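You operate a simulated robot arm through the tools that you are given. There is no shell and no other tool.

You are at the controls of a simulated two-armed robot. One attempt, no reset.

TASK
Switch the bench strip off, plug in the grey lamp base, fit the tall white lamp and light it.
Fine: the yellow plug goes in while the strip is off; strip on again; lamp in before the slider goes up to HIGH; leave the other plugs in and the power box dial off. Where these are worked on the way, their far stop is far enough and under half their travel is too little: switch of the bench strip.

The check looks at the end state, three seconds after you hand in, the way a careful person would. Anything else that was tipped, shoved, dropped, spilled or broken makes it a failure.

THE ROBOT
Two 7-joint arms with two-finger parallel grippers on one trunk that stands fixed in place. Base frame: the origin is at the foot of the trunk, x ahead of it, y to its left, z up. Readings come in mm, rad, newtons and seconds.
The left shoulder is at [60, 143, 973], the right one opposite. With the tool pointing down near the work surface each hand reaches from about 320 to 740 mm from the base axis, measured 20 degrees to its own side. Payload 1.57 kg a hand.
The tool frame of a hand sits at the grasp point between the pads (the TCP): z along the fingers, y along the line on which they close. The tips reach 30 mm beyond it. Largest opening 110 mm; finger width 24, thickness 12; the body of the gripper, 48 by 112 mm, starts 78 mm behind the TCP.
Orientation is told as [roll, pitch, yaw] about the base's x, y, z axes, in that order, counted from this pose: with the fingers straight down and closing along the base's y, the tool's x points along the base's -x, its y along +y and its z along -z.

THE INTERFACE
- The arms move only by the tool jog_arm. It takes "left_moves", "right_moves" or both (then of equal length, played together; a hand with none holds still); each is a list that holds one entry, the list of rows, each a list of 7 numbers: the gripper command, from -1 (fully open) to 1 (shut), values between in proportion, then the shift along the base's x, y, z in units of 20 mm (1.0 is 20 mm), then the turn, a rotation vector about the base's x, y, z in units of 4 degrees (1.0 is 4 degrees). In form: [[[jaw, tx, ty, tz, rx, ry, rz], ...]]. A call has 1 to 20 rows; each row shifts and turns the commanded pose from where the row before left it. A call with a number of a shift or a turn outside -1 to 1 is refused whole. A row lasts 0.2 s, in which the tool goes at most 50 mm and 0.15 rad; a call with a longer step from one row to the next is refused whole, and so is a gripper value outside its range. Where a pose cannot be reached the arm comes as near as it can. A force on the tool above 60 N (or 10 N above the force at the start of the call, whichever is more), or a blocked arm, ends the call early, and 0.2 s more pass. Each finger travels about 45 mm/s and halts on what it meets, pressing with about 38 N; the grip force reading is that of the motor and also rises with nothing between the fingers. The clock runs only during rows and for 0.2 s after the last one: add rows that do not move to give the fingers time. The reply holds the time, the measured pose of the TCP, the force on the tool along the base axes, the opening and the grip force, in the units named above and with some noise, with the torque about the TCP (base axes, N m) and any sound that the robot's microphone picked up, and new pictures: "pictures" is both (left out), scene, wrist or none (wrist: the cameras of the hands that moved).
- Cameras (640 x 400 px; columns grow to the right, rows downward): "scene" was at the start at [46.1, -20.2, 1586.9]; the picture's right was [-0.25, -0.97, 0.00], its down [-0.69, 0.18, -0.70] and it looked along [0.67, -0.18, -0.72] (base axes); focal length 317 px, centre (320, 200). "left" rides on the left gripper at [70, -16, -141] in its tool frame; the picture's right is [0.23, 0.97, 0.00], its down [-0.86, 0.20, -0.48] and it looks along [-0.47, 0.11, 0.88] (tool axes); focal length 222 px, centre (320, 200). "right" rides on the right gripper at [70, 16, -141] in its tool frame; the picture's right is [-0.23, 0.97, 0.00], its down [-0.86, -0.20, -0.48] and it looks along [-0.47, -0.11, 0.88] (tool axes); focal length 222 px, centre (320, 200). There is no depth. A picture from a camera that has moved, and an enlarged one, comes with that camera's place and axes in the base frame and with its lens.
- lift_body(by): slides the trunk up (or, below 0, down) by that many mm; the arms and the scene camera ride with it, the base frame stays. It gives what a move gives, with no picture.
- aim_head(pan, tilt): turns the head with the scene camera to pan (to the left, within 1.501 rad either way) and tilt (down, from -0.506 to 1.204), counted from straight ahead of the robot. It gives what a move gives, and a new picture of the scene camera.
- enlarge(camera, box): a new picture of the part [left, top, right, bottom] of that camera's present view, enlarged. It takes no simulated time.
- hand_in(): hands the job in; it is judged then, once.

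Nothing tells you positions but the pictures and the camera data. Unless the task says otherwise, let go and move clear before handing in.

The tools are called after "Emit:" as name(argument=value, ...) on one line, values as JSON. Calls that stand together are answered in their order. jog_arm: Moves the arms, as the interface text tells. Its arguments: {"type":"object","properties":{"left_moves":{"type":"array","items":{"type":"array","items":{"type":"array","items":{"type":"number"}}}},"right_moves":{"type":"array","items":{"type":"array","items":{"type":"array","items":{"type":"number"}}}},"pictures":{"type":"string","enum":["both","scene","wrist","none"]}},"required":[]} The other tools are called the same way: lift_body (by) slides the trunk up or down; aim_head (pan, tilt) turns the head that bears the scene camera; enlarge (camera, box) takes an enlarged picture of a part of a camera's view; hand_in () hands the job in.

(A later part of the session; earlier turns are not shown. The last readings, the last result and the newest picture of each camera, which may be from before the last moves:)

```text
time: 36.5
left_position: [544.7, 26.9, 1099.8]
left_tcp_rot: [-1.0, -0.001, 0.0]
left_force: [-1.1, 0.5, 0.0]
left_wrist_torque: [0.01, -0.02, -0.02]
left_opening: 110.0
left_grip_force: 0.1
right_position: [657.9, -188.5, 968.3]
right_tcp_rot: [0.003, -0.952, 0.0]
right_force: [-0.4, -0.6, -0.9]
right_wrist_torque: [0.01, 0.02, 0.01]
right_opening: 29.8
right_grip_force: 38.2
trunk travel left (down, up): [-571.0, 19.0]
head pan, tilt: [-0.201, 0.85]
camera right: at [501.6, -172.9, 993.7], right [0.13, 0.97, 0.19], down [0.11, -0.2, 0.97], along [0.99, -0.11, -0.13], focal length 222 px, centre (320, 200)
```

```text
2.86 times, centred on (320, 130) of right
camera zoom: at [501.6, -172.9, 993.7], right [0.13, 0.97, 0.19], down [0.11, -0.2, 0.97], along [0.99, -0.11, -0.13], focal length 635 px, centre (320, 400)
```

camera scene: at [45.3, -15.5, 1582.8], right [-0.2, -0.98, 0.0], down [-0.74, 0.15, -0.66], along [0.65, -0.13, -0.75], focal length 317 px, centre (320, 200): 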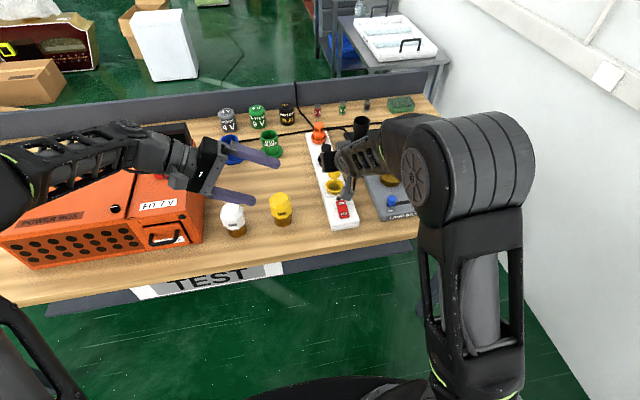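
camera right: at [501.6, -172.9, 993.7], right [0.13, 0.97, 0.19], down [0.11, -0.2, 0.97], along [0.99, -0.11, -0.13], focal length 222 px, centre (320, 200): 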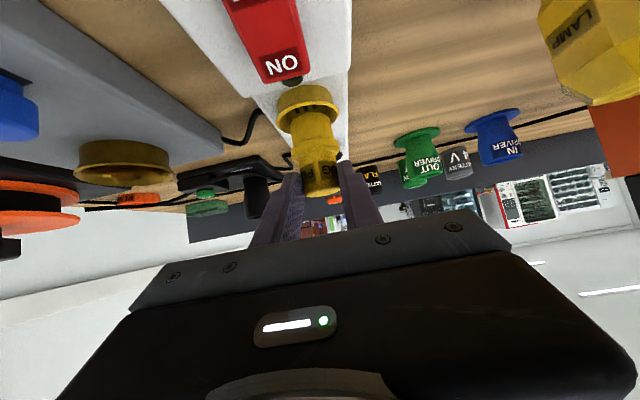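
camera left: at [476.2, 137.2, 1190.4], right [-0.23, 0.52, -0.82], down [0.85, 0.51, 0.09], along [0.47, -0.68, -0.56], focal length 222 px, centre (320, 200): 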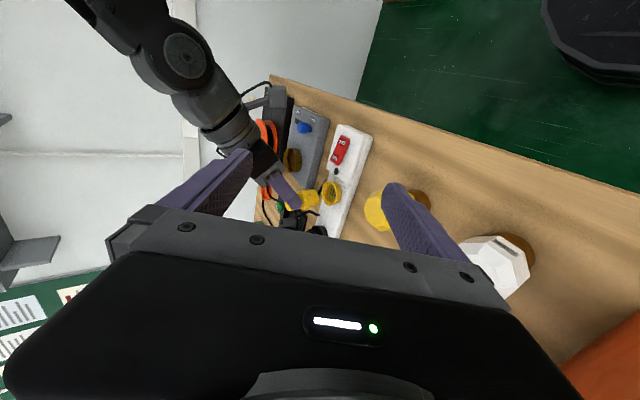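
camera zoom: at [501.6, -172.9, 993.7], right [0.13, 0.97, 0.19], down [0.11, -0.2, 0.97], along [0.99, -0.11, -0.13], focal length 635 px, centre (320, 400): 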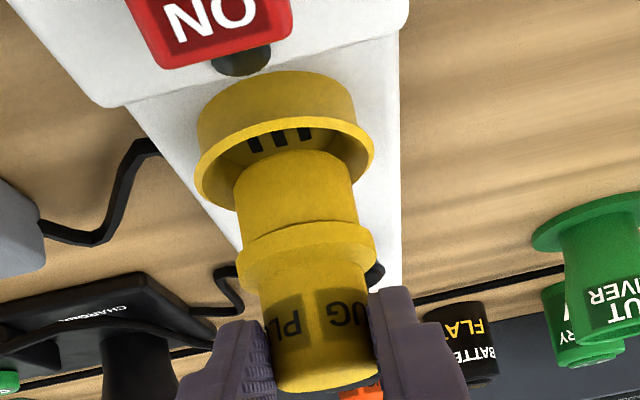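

The plug is entering the rim. I'll make a small correction (-1.5 mm in x and y) and continue down.

Emit:
jog_arm(right_moves=[[[1, -0.07, -0.07, -0.1, 0, 0, 0], [1, 0, 0, -0.2, 0, 0, 0], [1, 0, 0, -0.2, 0, 0, 0], [1, 0, 0, -0.2, 0, 0, 0], [1, 0, 0, 0, 0, 0, 0]]], pictures="wrist")

Emit:
enlarge(camera="left", box=[290, 174, 340, 214])

Emit:
enlarge(camera="right", box=[270, 60, 370, 200])

```text
time: 37.8
left_position: [544.8, 26.8, 1099.3]
left_tcp_rot: [-0.999, 0.001, 0.0]
left_force: [-0.2, 0.6, -0.8]
left_wrist_torque: [0.01, 0.0, 0.01]
left_opening: 110.1
left_grip_force: 0.1
right_position: [656.0, -192.3, 954.0]
right_tcp_rot: [0.003, -0.951, 0.001]
right_force: [0.2, 0.7, -1.0]
right_wrist_torque: [0.0, -0.01, 0.01]
right_opening: 29.6
right_grip_force: 38.1
trunk travel left (down, up): [-571.0, 19.0]
head pan, tilt: [-0.201, 0.85]
camera right: at [500.2, -175.3, 979.7], right [0.13, 0.97, 0.19], down [0.1, -0.2, 0.97], along [0.99, -0.11, -0.13], focal length 222 px, centre (320, 200)
```

right: 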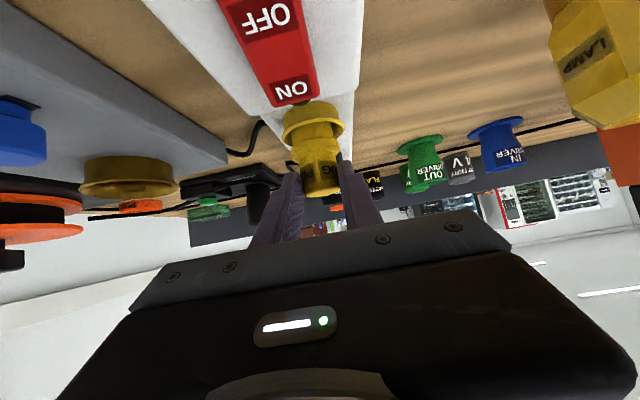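

```text
10.00 times, centred on (315, 194) of left
camera zoom: at [475.6, 137.3, 1190.6], right [-0.23, 0.53, -0.82], down [0.86, 0.51, 0.09], along [0.47, -0.68, -0.57], focal length 2221 px, centre (370, 260)
```

zoom: 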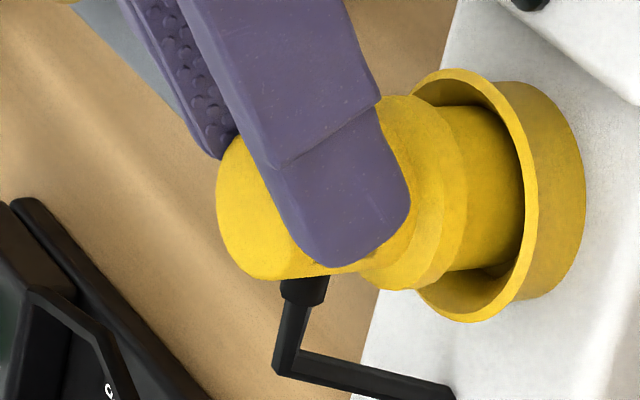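

```text
2.86 times, centred on (320, 130) of right
camera zoom: at [500.2, -175.3, 979.7], right [0.13, 0.97, 0.19], down [0.1, -0.2, 0.97], along [0.99, -0.11, -0.13], focal length 635 px, centre (320, 400)
```

zoom: 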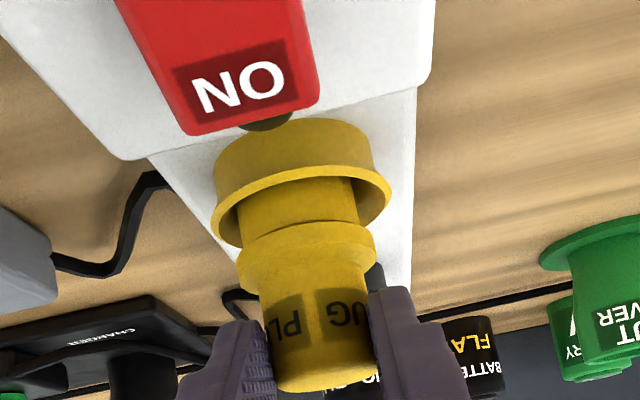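

Still aligned and without contact. I'll continue down slowly until it seats.

Emit:
jog_arm(right_moves=[[[1, 0, 0, -0.15, 0, 0, 0], [1, 0, 0, -0.15, 0, 0, 0], [1, 0, 0, -0.15, 0, 0, 0], [1, 0, 0, -0.15, 0, 0, 0], [1, 0, 0, 0, 0, 0, 0]]], pictures="wrist")

Emit:
enlarge(camera="left", box=[290, 174, 340, 214])

Emit:
enlarge(camera="right", box=[270, 60, 370, 200])

```text
time: 39.0
left_position: [540.6, 27.6, 1101.6]
left_tcp_rot: [-1.002, -0.004, 0.0]
left_force: [0.5, 0.1, 0.2]
left_wrist_torque: [0.01, -0.07, 0.01]
left_opening: 109.9
left_grip_force: 0.0
right_position: [655.7, -190.7, 948.9]
right_tcp_rot: [0.002, -0.969, -0.001]
right_force: [-5.2, -1.3, 39.3]
right_wrist_torque: [-0.05, -1.08, -0.05]
right_opening: 29.8
right_grip_force: 38.2
trunk travel left (down, up): [-571.0, 19.0]
head pan, tilt: [-0.201, 0.85]
heard: snap
camera right: at [499.4, -174.2, 971.8], right [0.13, 0.97, 0.19], down [0.09, -0.2, 0.98], along [0.99, -0.11, -0.11], focal length 222 px, centre (320, 200)
```

right: 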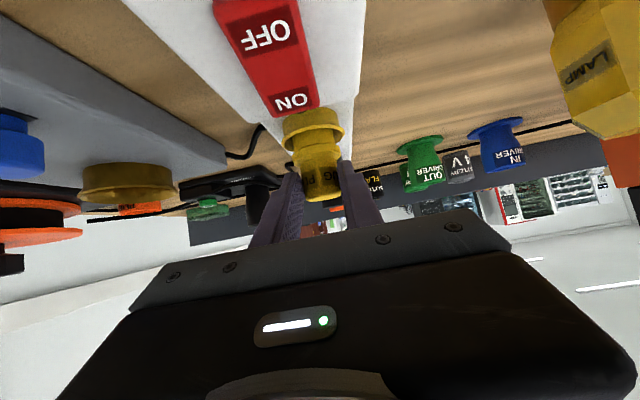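

```text
10.00 times, centred on (315, 194) of left
camera zoom: at [471.7, 138.0, 1192.4], right [-0.22, 0.53, -0.82], down [0.85, 0.51, 0.09], along [0.47, -0.68, -0.56], focal length 2221 px, centre (370, 260)
```

zoom: 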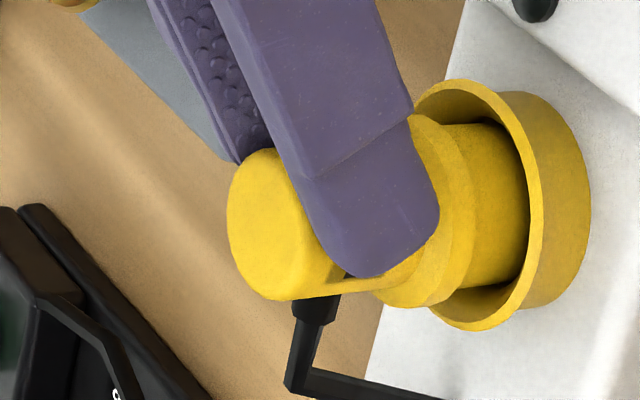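

```text
2.86 times, centred on (320, 130) of right
camera zoom: at [499.4, -174.2, 971.8], right [0.13, 0.97, 0.19], down [0.09, -0.2, 0.98], along [0.99, -0.11, -0.11], focal length 635 px, centre (320, 400)
```

zoom: 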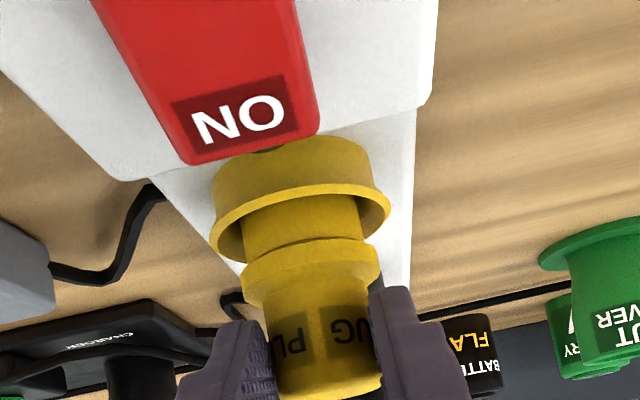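

A snap was heard, so the plug is seated. I'll relax the downward push, open the gripper and back away along the tool axis.

Emit:
jog_arm(right_moves=[[[1, 0, 0, 0.25, 0, 0, 0], [0, 0, 0, 0, 0, 0, 0], [-0.1, 0, 0, 0, 0, 0, 0], [-0.1, 0, 0, 0, 0, 0, 0], [-0.1, -0.4, 0, 0.3, 0, 0, 0], [-0.1, -0.7, 0, 0.5, 0, 0, 0], [-0.1, -0.8, 0, 0.6, 0, 0, 0], [-0.1, -0.8, 0, 0.8, 0, 0, 0], [-0.1, -0.8, 0, 1, 0, 0, 0]]])

Emit:
enlarge(camera="left", box=[280, 164, 340, 214])

Emit:
enlarge(camera="right", box=[240, 30, 400, 200])

Emit:
enlarge(camera="scene", box=[284, 120, 374, 220])

```text
time: 41.0
left_position: [545.5, 27.2, 1100.0]
left_tcp_rot: [-1.0, 0.001, -0.001]
left_force: [-0.1, 0.1, -0.1]
left_wrist_torque: [-0.01, -0.07, -0.01]
left_opening: 110.2
left_grip_force: 0.1
right_position: [584.6, -191.2, 1012.8]
right_tcp_rot: [0.002, -0.953, -0.001]
right_force: [0.3, 0.8, 0.1]
right_wrist_torque: [0.0, 0.0, -0.02]
right_opening: 60.6
right_grip_force: 0.1
trunk travel left (down, up): [-571.0, 19.0]
head pan, tilt: [-0.201, 0.85]
camera scene: at [43.8, -15.6, 1582.8], right [-0.2, -0.98, 0.0], down [-0.74, 0.15, -0.66], along [0.65, -0.13, -0.75], focal length 317 px, centre (320, 200)
camera right: at [429.3, -174.8, 1038.2], right [0.13, 0.97, 0.19], down [0.1, -0.2, 0.97], along [0.99, -0.11, -0.13], focal length 222 px, centre (320, 200)
```

scene: 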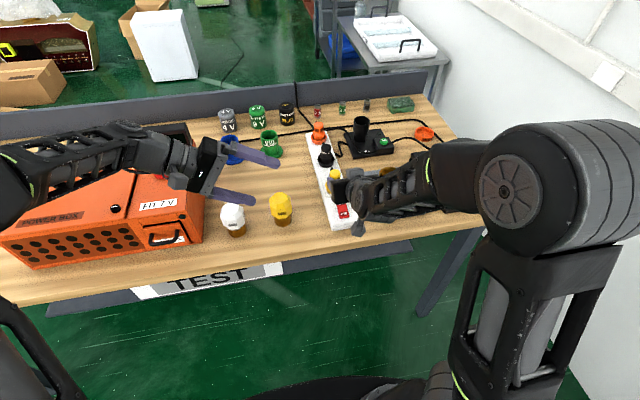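
right: 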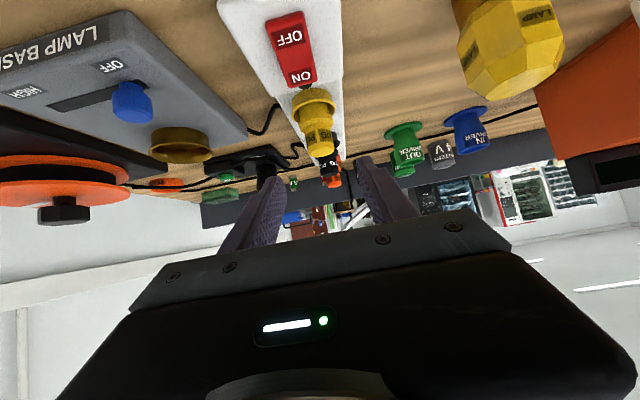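

```text
8.00 times, centred on (310, 189) of left
camera zoom: at [474.8, 137.1, 1191.0], right [-0.23, 0.53, -0.82], down [0.86, 0.51, 0.09], along [0.47, -0.68, -0.57], focal length 1777 px, centre (400, 288)
```

zoom: 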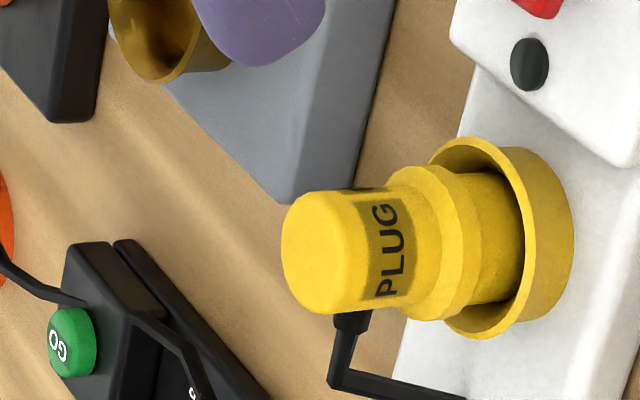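

```text
2.35 times, centred on (320, 115) of right
camera zoom: at [429.3, -174.8, 1038.2], right [0.13, 0.97, 0.19], down [0.1, -0.2, 0.97], along [0.99, -0.11, -0.13], focal length 523 px, centre (320, 400)
```

zoom: 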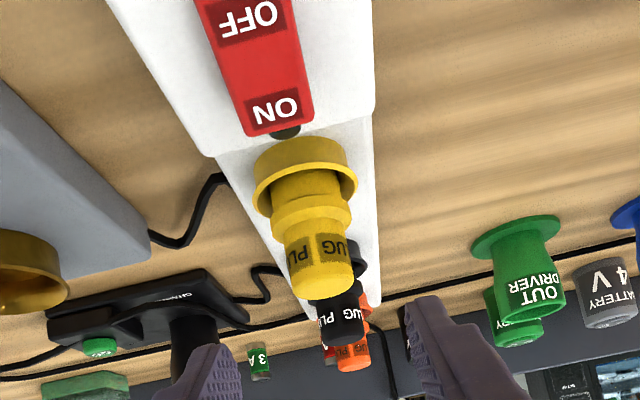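

```text
4.00 times, centred on (329, 170) of scene
camera zoom: at [43.8, -15.6, 1582.8], right [-0.2, -0.98, 0.0], down [-0.74, 0.15, -0.66], along [0.65, -0.13, -0.75], focal length 1267 px, centre (284, 320)
```

zoom: 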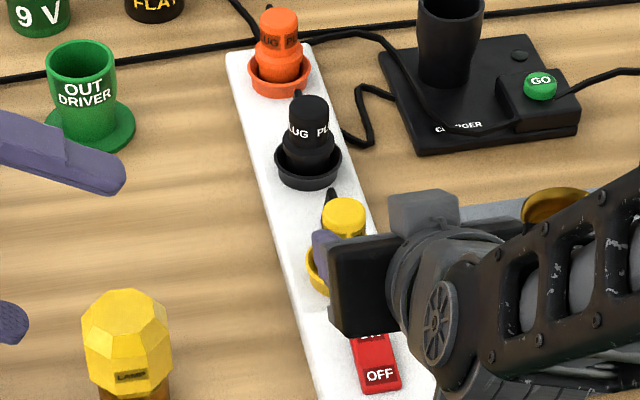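

The plug is seated like the others. Next I'll bring the right hand back to vertical with closed fingers, above the switch's ON end.

Emit:
jog_arm(right_moves=[[[1, 0.1, 0, 0, 0, 0.975, 0], [1, 0.1, 0, 0, 0, 0.975, 0], [1, 0.1, 0, 0, 0, 0.975, 0], [1, 0.1, 0, 0, 0, 0.975, 0], [1, 0.1, 0, 0, 0, 0.975, 0], [1, 0.1, 0, 0, 0, 0.975, 0], [1, 0.1, 0, 0, 0, 0.975, 0], [1, 0.1, 0, 0, 0, 0.975, 0], [1, 0.1, 0, 0, 0, 0.975, 0], [1, 0.1, 0, 0, 0, 0.975, 0], [1, 0.1, 0, 0, 0, 0.975, 0], [1, 0.1, 0, 0, 0, 0.975, 0], [1, 0.2, 0, -0.5, 0, 0.975, 0], [1, 0.2, 0, -0.5, 0, 0.975, 0], [1, 0, 0, -0.5, 0, 0, 0], [1, 0, 0, -0.5, 0, 0, 0], [1, 0, 0, 0, 0, 0, 0]]])

Emit:
enlarge(camera="right", box=[240, 60, 400, 220])

Emit:
enlarge(camera="scene", box=[284, 140, 374, 230])

Emit:
enlarge(camera="left", box=[290, 120, 390, 210])

```text
time: 44.5
left_position: [544.5, 27.5, 1099.9]
left_tcp_rot: [-1.001, 0.0, 0.0]
left_force: [-0.3, -0.6, 0.1]
left_wrist_torque: [-0.02, 0.01, 0.01]
left_opening: 110.1
left_grip_force: 0.0
right_position: [618.8, -190.5, 971.8]
right_tcp_rot: [0.0, 0.0, -0.001]
right_force: [-0.6, 0.5, 0.3]
right_wrist_torque: [-0.01, 0.03, 0.02]
right_opening: 0.0
right_grip_force: 21.2
trunk travel left (down, up): [-571.0, 19.0]
head pan, tilt: [-0.201, 0.85]
camera scene: at [44.5, -15.3, 1582.8], right [-0.2, -0.98, 0.0], down [-0.74, 0.15, -0.66], along [0.65, -0.13, -0.75], focal length 317 px, centre (320, 200)
camera right: at [547.8, -174.4, 1113.5], right [0.23, 0.97, 0.0], down [0.85, -0.2, 0.48], along [0.47, -0.11, -0.88], focal length 222 px, centre (320, 200)
```

scene: 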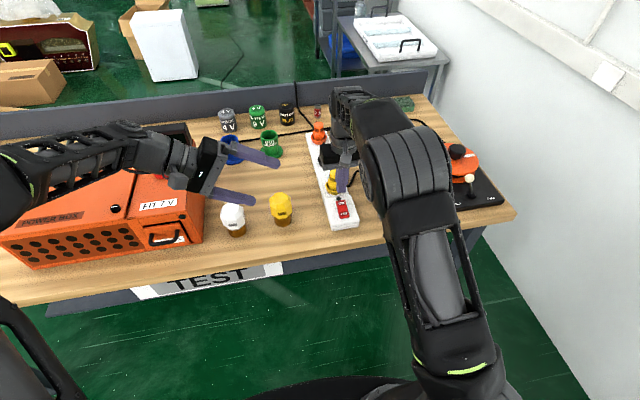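
right: 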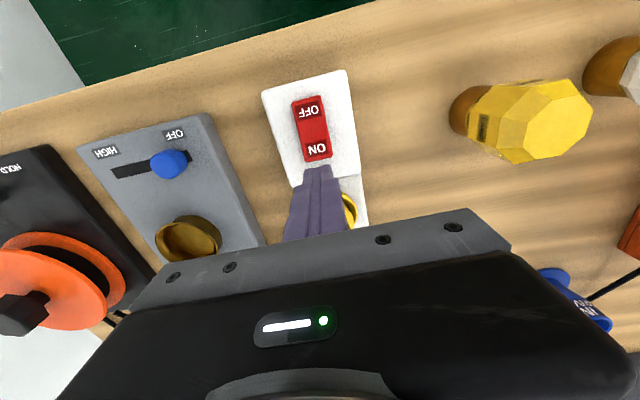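

```text
2.50 times, centred on (320, 140) of right
camera zoom: at [547.8, -174.4, 1113.5], right [0.23, 0.97, 0.0], down [0.85, -0.2, 0.48], along [0.47, -0.11, -0.88], focal length 555 px, centre (320, 350)
```

zoom: 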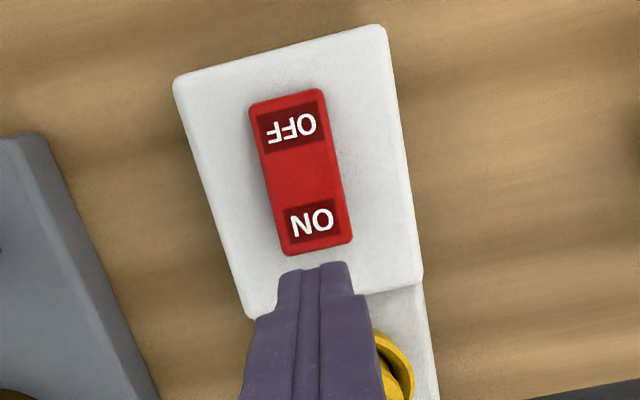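

```text
4.44 times, centred on (329, 185) of scene
camera zoom: at [44.5, -15.3, 1582.8], right [-0.2, -0.98, 0.0], down [-0.74, 0.15, -0.66], along [0.65, -0.13, -0.75], focal length 1408 px, centre (280, 267)
```

zoom: 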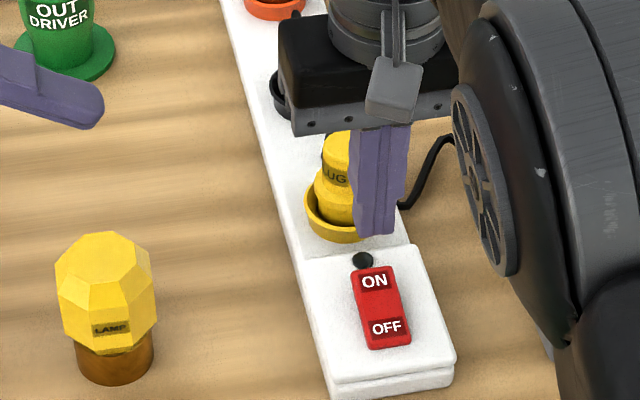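

```text
4.44 times, centred on (340, 165) of left
camera zoom: at [475.4, 137.3, 1190.7], right [-0.23, 0.53, -0.82], down [0.86, 0.51, 0.09], along [0.47, -0.68, -0.57], focal length 987 px, centre (231, 356)
```

zoom: 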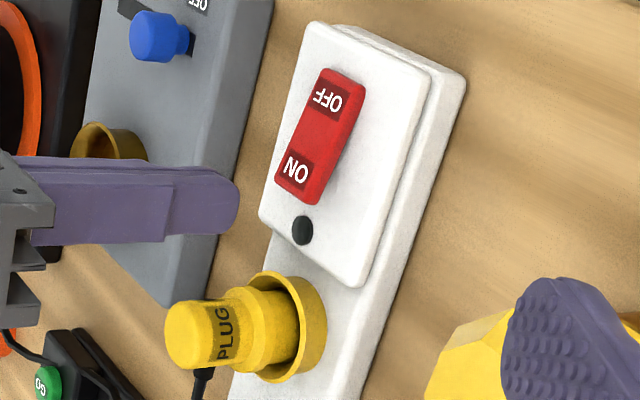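

The far end of the rocker is at x≈615. I'll shift back 5 mm, descend and press ON.

Emit:
jog_arm(right_moves=[[[1, -0.25, 0, -0.75, 0, 0, 0], [1, 0, 0, -0.7, 0, 0, 0], [1, 0, 0, -0.2, 0, 0, 0], [1, 0, 0, -0.2, 0, 0, 0], [1, 0, 0, -0.15, 0, 0, 0], [1, 0, 0, -0.15, 0, 0, 0], [1, 0, 0, -0.15, 0, 0, 0], [1, 0, 0, -0.15, 0, 0, 0]]], pictures="wrist")

Emit:
enlarge(camera="left", box=[290, 120, 390, 210])

```text
time: 46.5
left_position: [542.8, 27.4, 1099.7]
left_tcp_rot: [-1.002, 0.0, 0.0]
left_force: [-0.4, 0.1, -1.1]
left_wrist_torque: [-0.02, -0.02, 0.01]
left_opening: 110.0
left_grip_force: 0.0
right_position: [615.7, -189.4, 931.5]
right_tcp_rot: [0.004, -0.019, 0.001]
right_force: [-2.8, -1.9, 22.3]
right_wrist_torque: [-0.06, 0.37, 0.0]
right_opening: 0.1
right_grip_force: 21.1
trunk travel left (down, up): [-571.0, 19.0]
head pan, tilt: [-0.201, 0.85]
stopped in row 8 (right hand): the force on the tool passed its limit at 61 N (the readings are from after the stop); the commanded pose is now the measured one
camera right: at [544.5, -174.4, 1071.7], right [0.23, 0.97, 0.01], down [0.85, -0.2, 0.49], along [0.48, -0.11, -0.87], focal length 222 px, centre (320, 200)
```

right: 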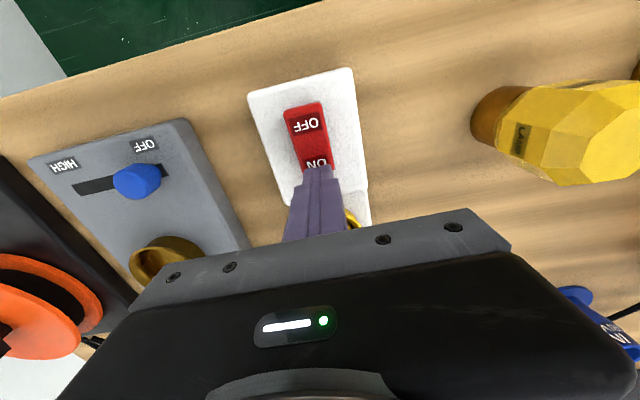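

```text
4.44 times, centred on (340, 165) of left
camera zoom: at [474.4, 137.4, 1190.7], right [-0.23, 0.53, -0.82], down [0.86, 0.51, 0.09], along [0.47, -0.68, -0.56], focal length 987 px, centre (231, 356)
```

zoom: 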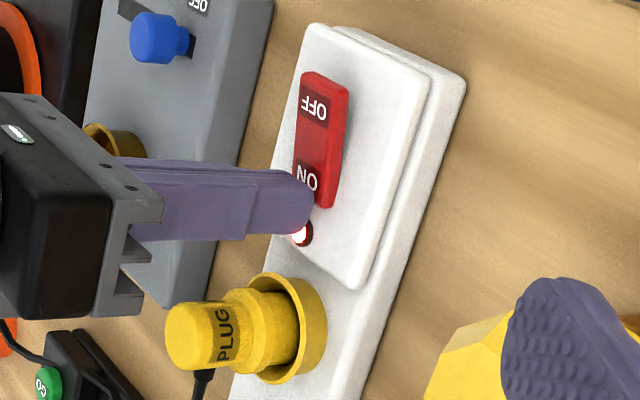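

The indicator is lit, so the strip is on again with the rocker at its stop. I'll raise the right hand and move the left hand back out of the way.

Emit:
jog_arm(right_moves=[[[1, 0, 0, 0.5, 0, 0, 0], [1, 0, 0, 1, 0, 0.27, 0], [1, 0, 0, 1, 0, 0, 0], [1, 0, 0, 1, 0, 0, 0], [0, 0, 0, 1, 0, 0, 0], [-1, 0, 0, 0.5, 0, 0, 0], [-1, 0, 0, 0, 0, 0, 0], [-1, 0, 0, 0, 0, 0, 0], [-1, 0, 0, 0, 0, 0, 0], [-1, 0, 0, 0, 0, 0, 0], [-1, 0, 0, 0, 0, 0, 0], [-1, 0, 0, 0, 0, 0, 0], [-1, 0, 0, 0, 0, 0, 0], [-1, 0, 0, 0, 0, 0, 0], [-1, 0, 0, 0, 0, 0, 0]]], left_moves=[[[-1, -0.42, 0.9, 0.1, 0.956, 0, 0], [-1, -0.42, 0.9, 0.1, 0.956, 0, 0], [-1, -0.42, 0.9, 0.1, 0.956, 0, 0], [-1, -0.42, 0.9, 0.1, 0.956, 0, 0], [-1, -0.42, 0.9, 0.1, 0.956, 0, 0], [-1, -0.42, 0.918, 0.1, 0.956, 0, 0], [-1, -0.42, 0.918, 0.1, 0.956, 0, 0], [-1, -0.42, 0.918, 0.1, 0.956, 0, 0], [-1, -0.42, 0.918, 0.1, 0.956, 0, 0], [-1, -0.42, 0.918, 0.1, 0.956, 0, 0], [-1, -0.42, 0.918, 0.1, 0.956, 0, 0], [-1, -0.42, 0.918, 0.1, 0.956, 0, 0], [-1, -0.42, 0.918, 0.1, 0.956, 0, 0], [-1, -0.42, 0.918, 0.1, 0.956, 0, 0], [-1, -0.42, 0.918, 0.1, 0.956, 0, 0]]])

Emit:
enlarge(camera="scene", box=[284, 150, 374, 230])

Emit:
enlarge(camera="right", box=[400, 50, 640, 200])

Emit:
enlarge(camera="right", box=[60, 80, 300, 260])

Emit:
enlarge(camera="scene", box=[200, 180, 280, 250])

```text
time: 49.6
left_position: [417.9, 303.7, 1130.0]
left_tcp_rot: [0.001, -0.001, 0.0]
left_force: [-0.9, 0.5, -0.4]
left_wrist_torque: [0.0, 0.0, 0.02]
left_opening: 110.1
left_grip_force: 0.1
right_position: [617.7, -190.4, 1028.4]
right_tcp_rot: [0.001, 0.004, 0.0]
right_force: [0.2, 0.0, 0.1]
right_wrist_torque: [-0.01, -0.02, -0.03]
right_opening: 109.9
right_grip_force: 0.2
trunk travel left (down, up): [-571.0, 19.0]
head pan, tilt: [-0.201, 0.85]
camera scene: at [44.3, -15.2, 1582.9], right [-0.2, -0.98, 0.0], down [-0.74, 0.15, -0.66], along [0.65, -0.13, -0.75], focal length 317 px, centre (320, 200)
camera right: at [548.2, -174.5, 1170.6], right [0.23, 0.97, 0.0], down [0.86, -0.2, 0.47], along [0.46, -0.11, -0.88], focal length 222 px, centre (320, 200)
camera left: at [348.0, 285.6, 1272.1], right [-0.23, 0.97, 0.0], down [0.85, 0.2, 0.48], along [0.47, 0.11, -0.88], focal length 222 px, centre (320, 200)
```

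scene: 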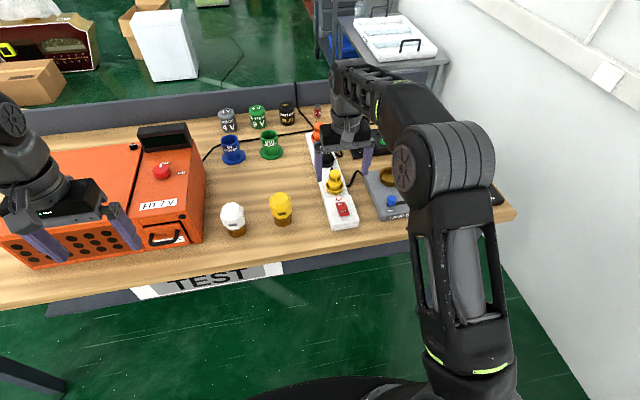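
right: 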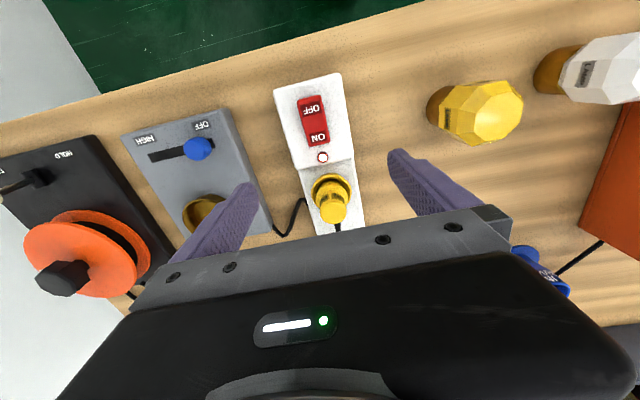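
left: 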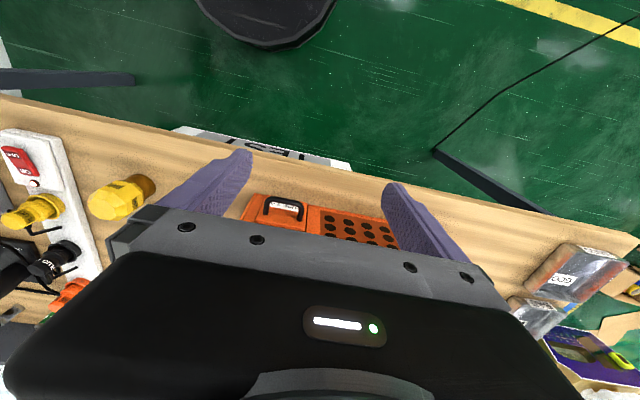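

```text
5.00 times, centred on (329, 190) of scene
camera zoom: at [44.3, -15.2, 1582.9], right [-0.2, -0.98, 0.0], down [-0.74, 0.15, -0.66], along [0.65, -0.13, -0.75], focal length 1584 px, centre (275, 250)
```

zoom: 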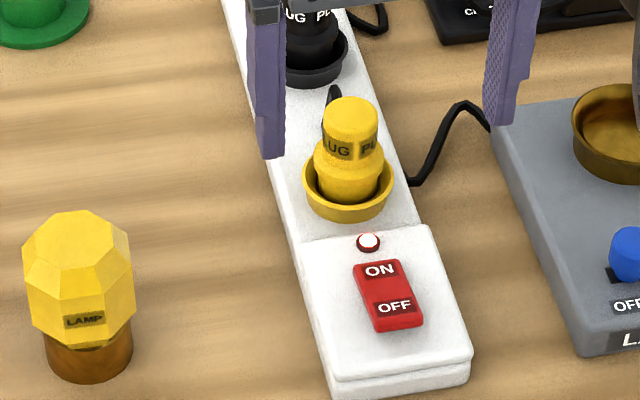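

```text
2.67 times, centred on (520, 125) of right
camera zoom: at [548.2, -174.5, 1170.6], right [0.23, 0.97, 0.0], down [0.86, -0.2, 0.47], along [0.46, -0.11, -0.88], focal length 592 px, centre (-213, 400)
```

zoom: 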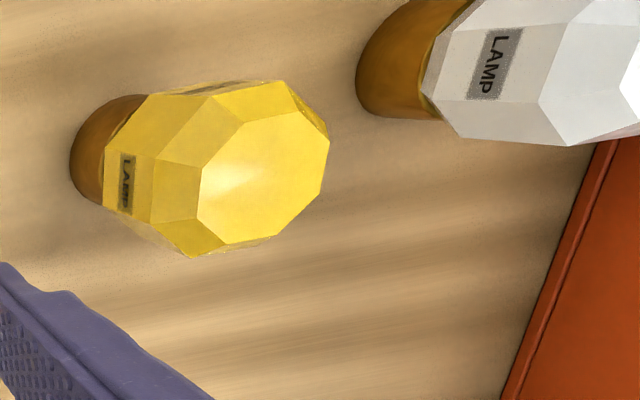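

```text
2.22 times, centred on (180, 170) of right
camera zoom: at [548.2, -174.5, 1170.6], right [0.23, 0.97, 0.0], down [0.86, -0.2, 0.47], along [0.46, -0.11, -0.88], focal length 494 px, centre (631, 267)
```

zoom: 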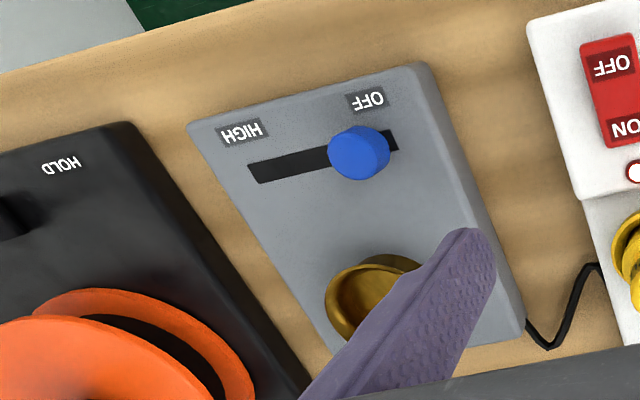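

```text
5.71 times, centred on (240, 215) of scene
camera zoom: at [44.3, -15.2, 1582.9], right [-0.2, -0.98, 0.0], down [-0.74, 0.15, -0.66], along [0.65, -0.13, -0.75], focal length 1810 px, centre (777, 114)
```

zoom: 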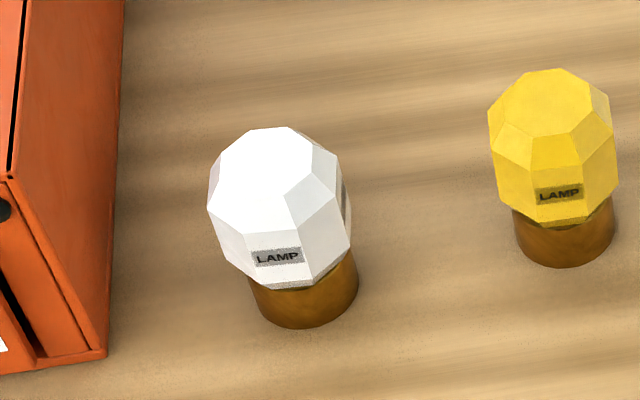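

Now the white lamp, at about (598, 103), about 100 mm clear of the orange box. I'll bring the right hand above it with a 16° tilt, which is needed to reach the lamp base later.

Emit:
jog_arm(right_moves=[[[-1, -0.09, 0.977, 0.05, 0, -0.267, 0], [-1, -0.09, 0.977, 0.05, 0, -0.267, 0], [-1, -0.09, 0.977, 0.05, 0, -0.267, 0], [-1, -0.09, 0.977, 0.05, 0, -0.267, 0], [-1, -0.09, 0.977, 0.05, 0, -0.267, 0], [-1, -0.09, 0.977, 0.05, 0, -0.267, 0], [-1, -0.09, 0.977, 0.05, 0, -0.267, 0], [-1, -0.09, 0.977, 0.05, 0, -0.267, 0], [-1, -0.09, 0.977, 0.05, 0, -0.267, 0], [-1, -0.09, 0.977, 0.05, 0, -0.267, 0], [-1, -0.09, 0.977, 0.05, 0, -0.267, 0], [-1, -0.09, 0.977, 0.05, 0, -0.267, 0], [-1, -0.09, 0.977, 0.05, 0, -0.267, 0], [-1, -0.09, 0.977, 0.05, 0, -0.267, 0], [-1, -0.09, 0.977, 0.05, 0, -0.267, 0], [-1, 0, 0, 0, 0, 0, 0]]])

Emit:
enlarge(camera="right", box=[230, 70, 410, 220])

Emit:
enlarge(camera="scene", box=[190, 170, 280, 250])

```text
time: 53.0
left_position: [418.3, 300.6, 1128.9]
left_tcp_rot: [0.0, 0.001, -0.002]
left_force: [-0.4, -0.9, 0.6]
left_wrist_torque: [0.02, 0.01, -0.02]
left_opening: 110.0
left_grip_force: 0.0
right_position: [590.3, 101.9, 1043.4]
right_tcp_rot: [0.0, -0.274, 0.0]
right_force: [0.4, -0.5, 0.3]
right_wrist_torque: [-0.02, -0.01, 0.03]
right_opening: 109.9
right_grip_force: 0.2
trunk travel left (down, up): [-571.0, 19.0]
head pan, tilt: [-0.201, 0.85]
camera scene: at [44.8, -15.6, 1582.8], right [-0.2, -0.98, 0.0], down [-0.74, 0.15, -0.66], along [0.65, -0.13, -0.75], focal length 317 px, centre (320, 200)
camera right: at [484.5, 117.6, 1160.8], right [0.22, 0.97, 0.06], down [0.69, -0.2, 0.69], along [0.69, -0.11, -0.72], focal length 222 px, centre (320, 200)
```

scene: 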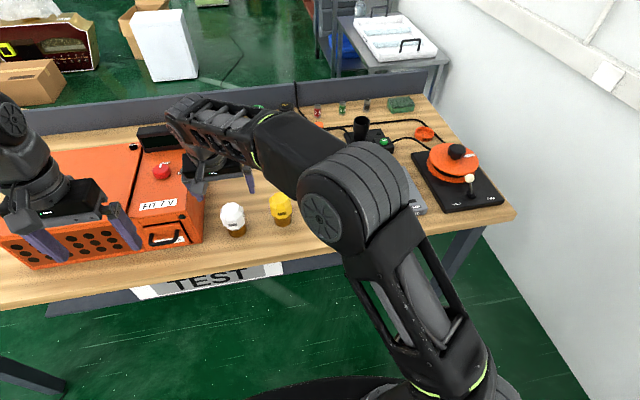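
right: 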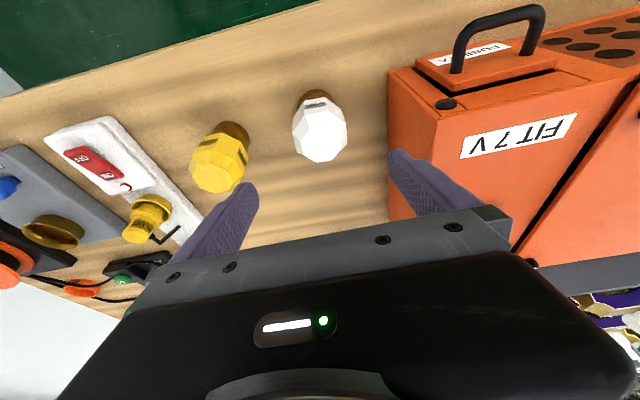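

```text
2.67 times, centred on (320, 145) of right
camera zoom: at [484.5, 117.6, 1160.8], right [0.22, 0.97, 0.06], down [0.69, -0.2, 0.69], along [0.69, -0.11, -0.72], focal length 592 px, centre (320, 347)
```

zoom: 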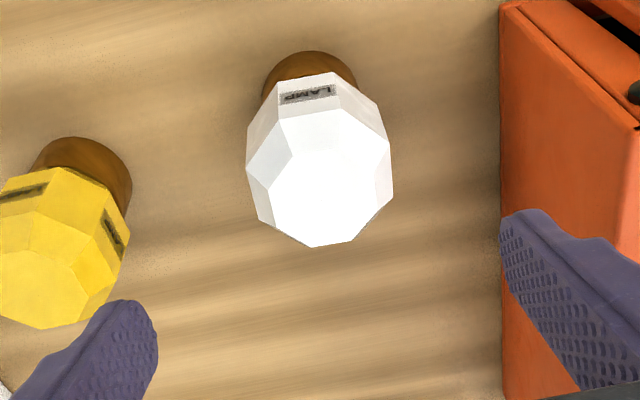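

```text
5.00 times, centred on (235, 210) of scene
camera zoom: at [44.8, -15.6, 1582.8], right [-0.2, -0.98, 0.0], down [-0.74, 0.15, -0.66], along [0.65, -0.13, -0.75], focal length 1584 px, centre (745, 150)
```

zoom: 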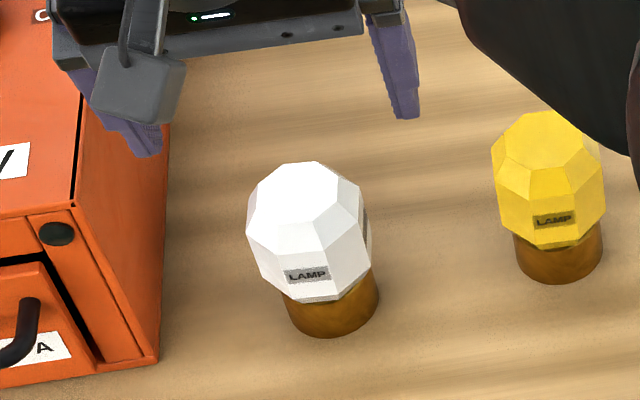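

The lamp stands at about (603, 108), with its top near z≈948 and a bulb about 61 mm wide. I'll centre over it and descend partway for another look.

Emit:
jog_arm(right_moves=[[[-0.7, 0.2, 0.15, -0.5, 0, 0, 0], [-0.7, 0.2, 0.15, -0.6, 0, 0, 0], [-0.7, 0.05, 0, -0.6, 0, 0, 0], [-0.7, 0, 0, -0.6, 0, 0, 0], [-0.7, 0, 0, 0, 0, 0, 0]]])

Emit:
enlarge(camera="right", box=[230, 70, 410, 220])

Emit:
enlarge(camera="scene", box=[190, 170, 280, 250])

```text
time: 54.2
left_position: [417.7, 302.5, 1130.3]
left_tcp_rot: [0.001, -0.001, 0.0]
left_force: [0.3, 0.1, -0.3]
left_wrist_torque: [0.01, 0.0, 0.0]
left_opening: 110.0
left_grip_force: 0.1
right_position: [597.2, 107.2, 997.2]
right_tcp_rot: [0.001, -0.275, -0.002]
right_force: [0.0, 0.3, 0.3]
right_wrist_torque: [-0.03, 0.01, -0.02]
right_opening: 93.6
right_grip_force: 0.2
trunk travel left (down, up): [-571.0, 19.0]
head pan, tilt: [-0.201, 0.85]
camera scene: at [44.6, -15.4, 1582.8], right [-0.2, -0.98, 0.0], down [-0.74, 0.15, -0.66], along [0.65, -0.13, -0.75], focal length 317 px, centre (320, 200)
camera right: at [493.0, 123.4, 1114.6], right [0.22, 0.97, 0.06], down [0.69, -0.2, 0.69], along [0.69, -0.11, -0.72], focal length 222 px, centre (320, 200)
```

scene: 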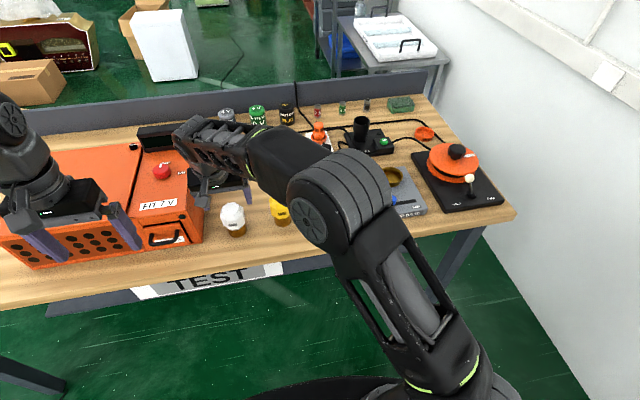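
right: 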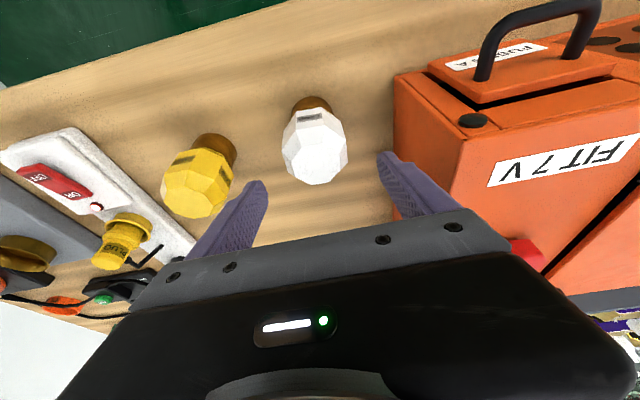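

```text
2.67 times, centred on (320, 145) of right
camera zoom: at [493.0, 123.4, 1114.6], right [0.22, 0.97, 0.06], down [0.69, -0.2, 0.69], along [0.69, -0.11, -0.72], focal length 592 px, centre (320, 347)
```

zoom: 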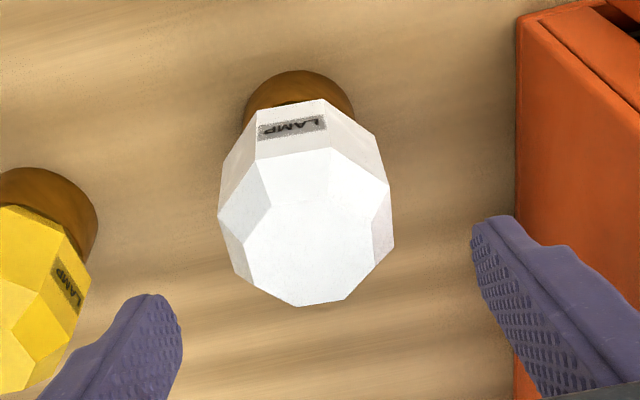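

```text
5.00 times, centred on (235, 210) of scene
camera zoom: at [44.6, -15.4, 1582.8], right [-0.2, -0.98, 0.0], down [-0.74, 0.15, -0.66], along [0.65, -0.13, -0.75], focal length 1584 px, centre (745, 150)
```

zoom: 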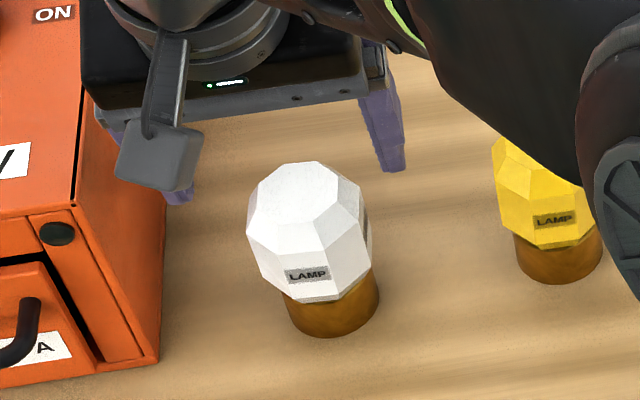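

I've refined the lamp centre to about (601.5, 104). I'll descend to bulb height.

Emit:
jog_arm(right_moves=[[[-0.7, 0.04, -0.16, -0.6, 0, 0, 0], [-0.7, 0, 0, -0.6, 0, 0, 0], [-0.7, 0, 0, -0.6, 0, 0, 0], [-0.7, 0, 0, -0.6, 0, 0, 0], [-0.7, 0, 0, -0.6, 0, 0, 0], [-0.7, 0, 0, -0.6, 0, 0, 0], [-0.7, 0, 0, 0, 0, 0, 0]]])

Emit:
enlarge(camera="right", box=[230, 70, 410, 220])

Emit:
enlarge(camera="scene", box=[190, 170, 280, 250])

```text
time: 55.9
left_position: [416.8, 302.9, 1128.6]
left_tcp_rot: [0.0, -0.001, -0.002]
left_force: [0.0, 0.0, 0.6]
left_wrist_torque: [-0.02, 0.01, -0.03]
left_opening: 110.1
left_grip_force: 0.1
right_position: [599.6, 105.1, 925.1]
right_tcp_rot: [0.001, -0.273, 0.0]
right_force: [-0.5, -0.2, 0.0]
right_wrist_torque: [0.0, -0.01, 0.01]
right_opening: 93.6
right_grip_force: 0.0
trunk travel left (down, up): [-571.0, 19.0]
head pan, tilt: [-0.201, 0.85]
camera scene: at [44.6, -15.3, 1582.8], right [-0.2, -0.98, 0.0], down [-0.74, 0.15, -0.66], along [0.65, -0.13, -0.75], focal length 317 px, centre (320, 200)
camera right: at [494.6, 120.7, 1043.0], right [0.22, 0.97, 0.06], down [0.69, -0.2, 0.69], along [0.69, -0.11, -0.72], focal length 222 px, centre (320, 200)
```

scene: 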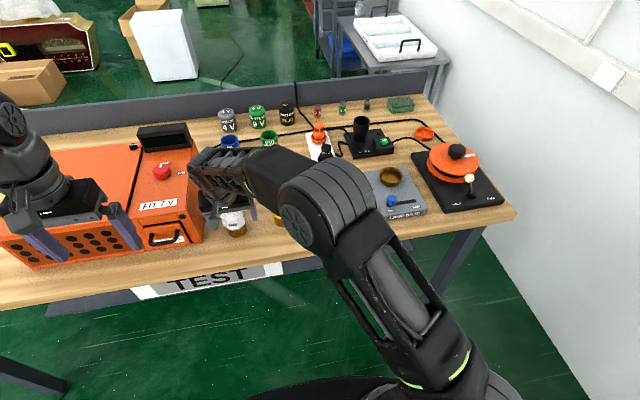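
right: 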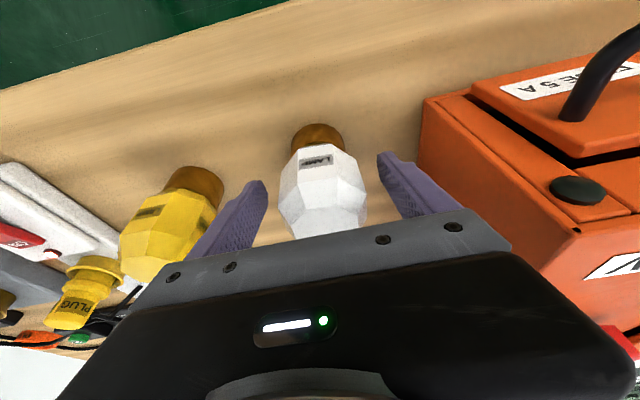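

```text
2.67 times, centred on (320, 145) of right
camera zoom: at [494.6, 120.7, 1043.0], right [0.22, 0.97, 0.06], down [0.69, -0.2, 0.69], along [0.69, -0.11, -0.72], focal length 592 px, centre (320, 347)
```

zoom: 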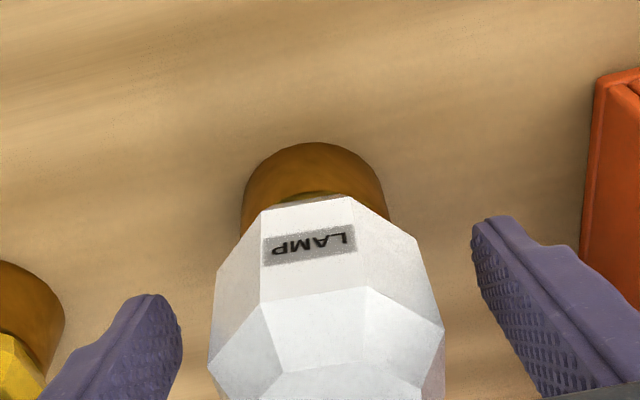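

```text
5.00 times, centred on (235, 210) of scene
camera zoom: at [44.6, -15.3, 1582.8], right [-0.2, -0.98, 0.0], down [-0.74, 0.15, -0.66], along [0.65, -0.13, -0.75], focal length 1584 px, centre (745, 150)
```

zoom: 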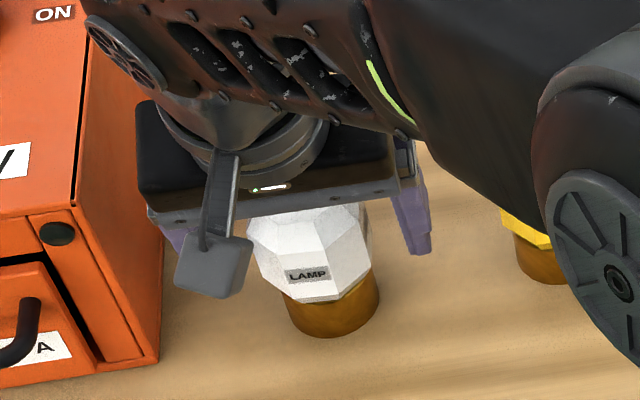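

Lamp and fingers are aligned; I'll close the gripper on the bulb.

Emit:
jog_arm(right_moves=[[[-0.3, 0, 0, 0, 0, 0, 0], [0, 0, 0, 0, 0, 0, 0], [0.4, 0, 0, 0, 0, 0, 0], [1, 0, 0, 0, 0, 0, 0], [1, 0, 0, 0, 0, 0, 0], [1, 0, 0, 0, 0, 0, 0]]], pictures="wrist")

Emit:
enlarge(camera="right", box=[230, 70, 410, 220])

```text
time: 57.2
left_position: [417.0, 301.6, 1129.5]
left_tcp_rot: [0.0, -0.001, 0.002]
left_force: [0.0, 0.1, -1.1]
left_wrist_torque: [-0.03, 0.02, 0.02]
left_opening: 110.2
left_grip_force: 0.0
right_position: [601.3, 104.6, 926.0]
right_tcp_rot: [0.002, -0.273, -0.001]
right_force: [0.2, -0.1, 0.5]
right_wrist_torque: [-0.01, -0.03, 0.0]
right_opening: 60.9
right_grip_force: 38.1
trunk travel left (down, up): [-571.0, 19.0]
head pan, tilt: [-0.201, 0.85]
camera right: at [494.7, 120.9, 1043.2], right [0.22, 0.97, 0.06], down [0.69, -0.2, 0.69], along [0.69, -0.11, -0.72], focal length 222 px, centre (320, 200)
```

right: 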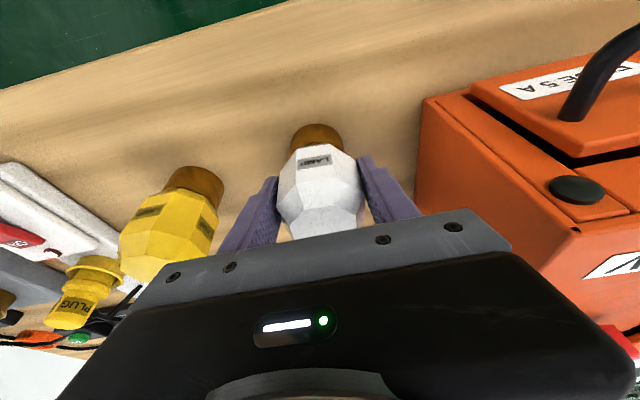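

```text
2.67 times, centred on (320, 145) of right
camera zoom: at [494.7, 120.9, 1043.2], right [0.22, 0.97, 0.06], down [0.69, -0.2, 0.69], along [0.69, -0.11, -0.72], focal length 592 px, centre (320, 347)
```

zoom: 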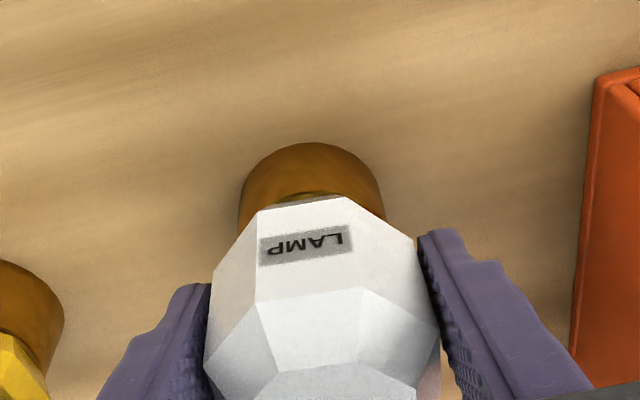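

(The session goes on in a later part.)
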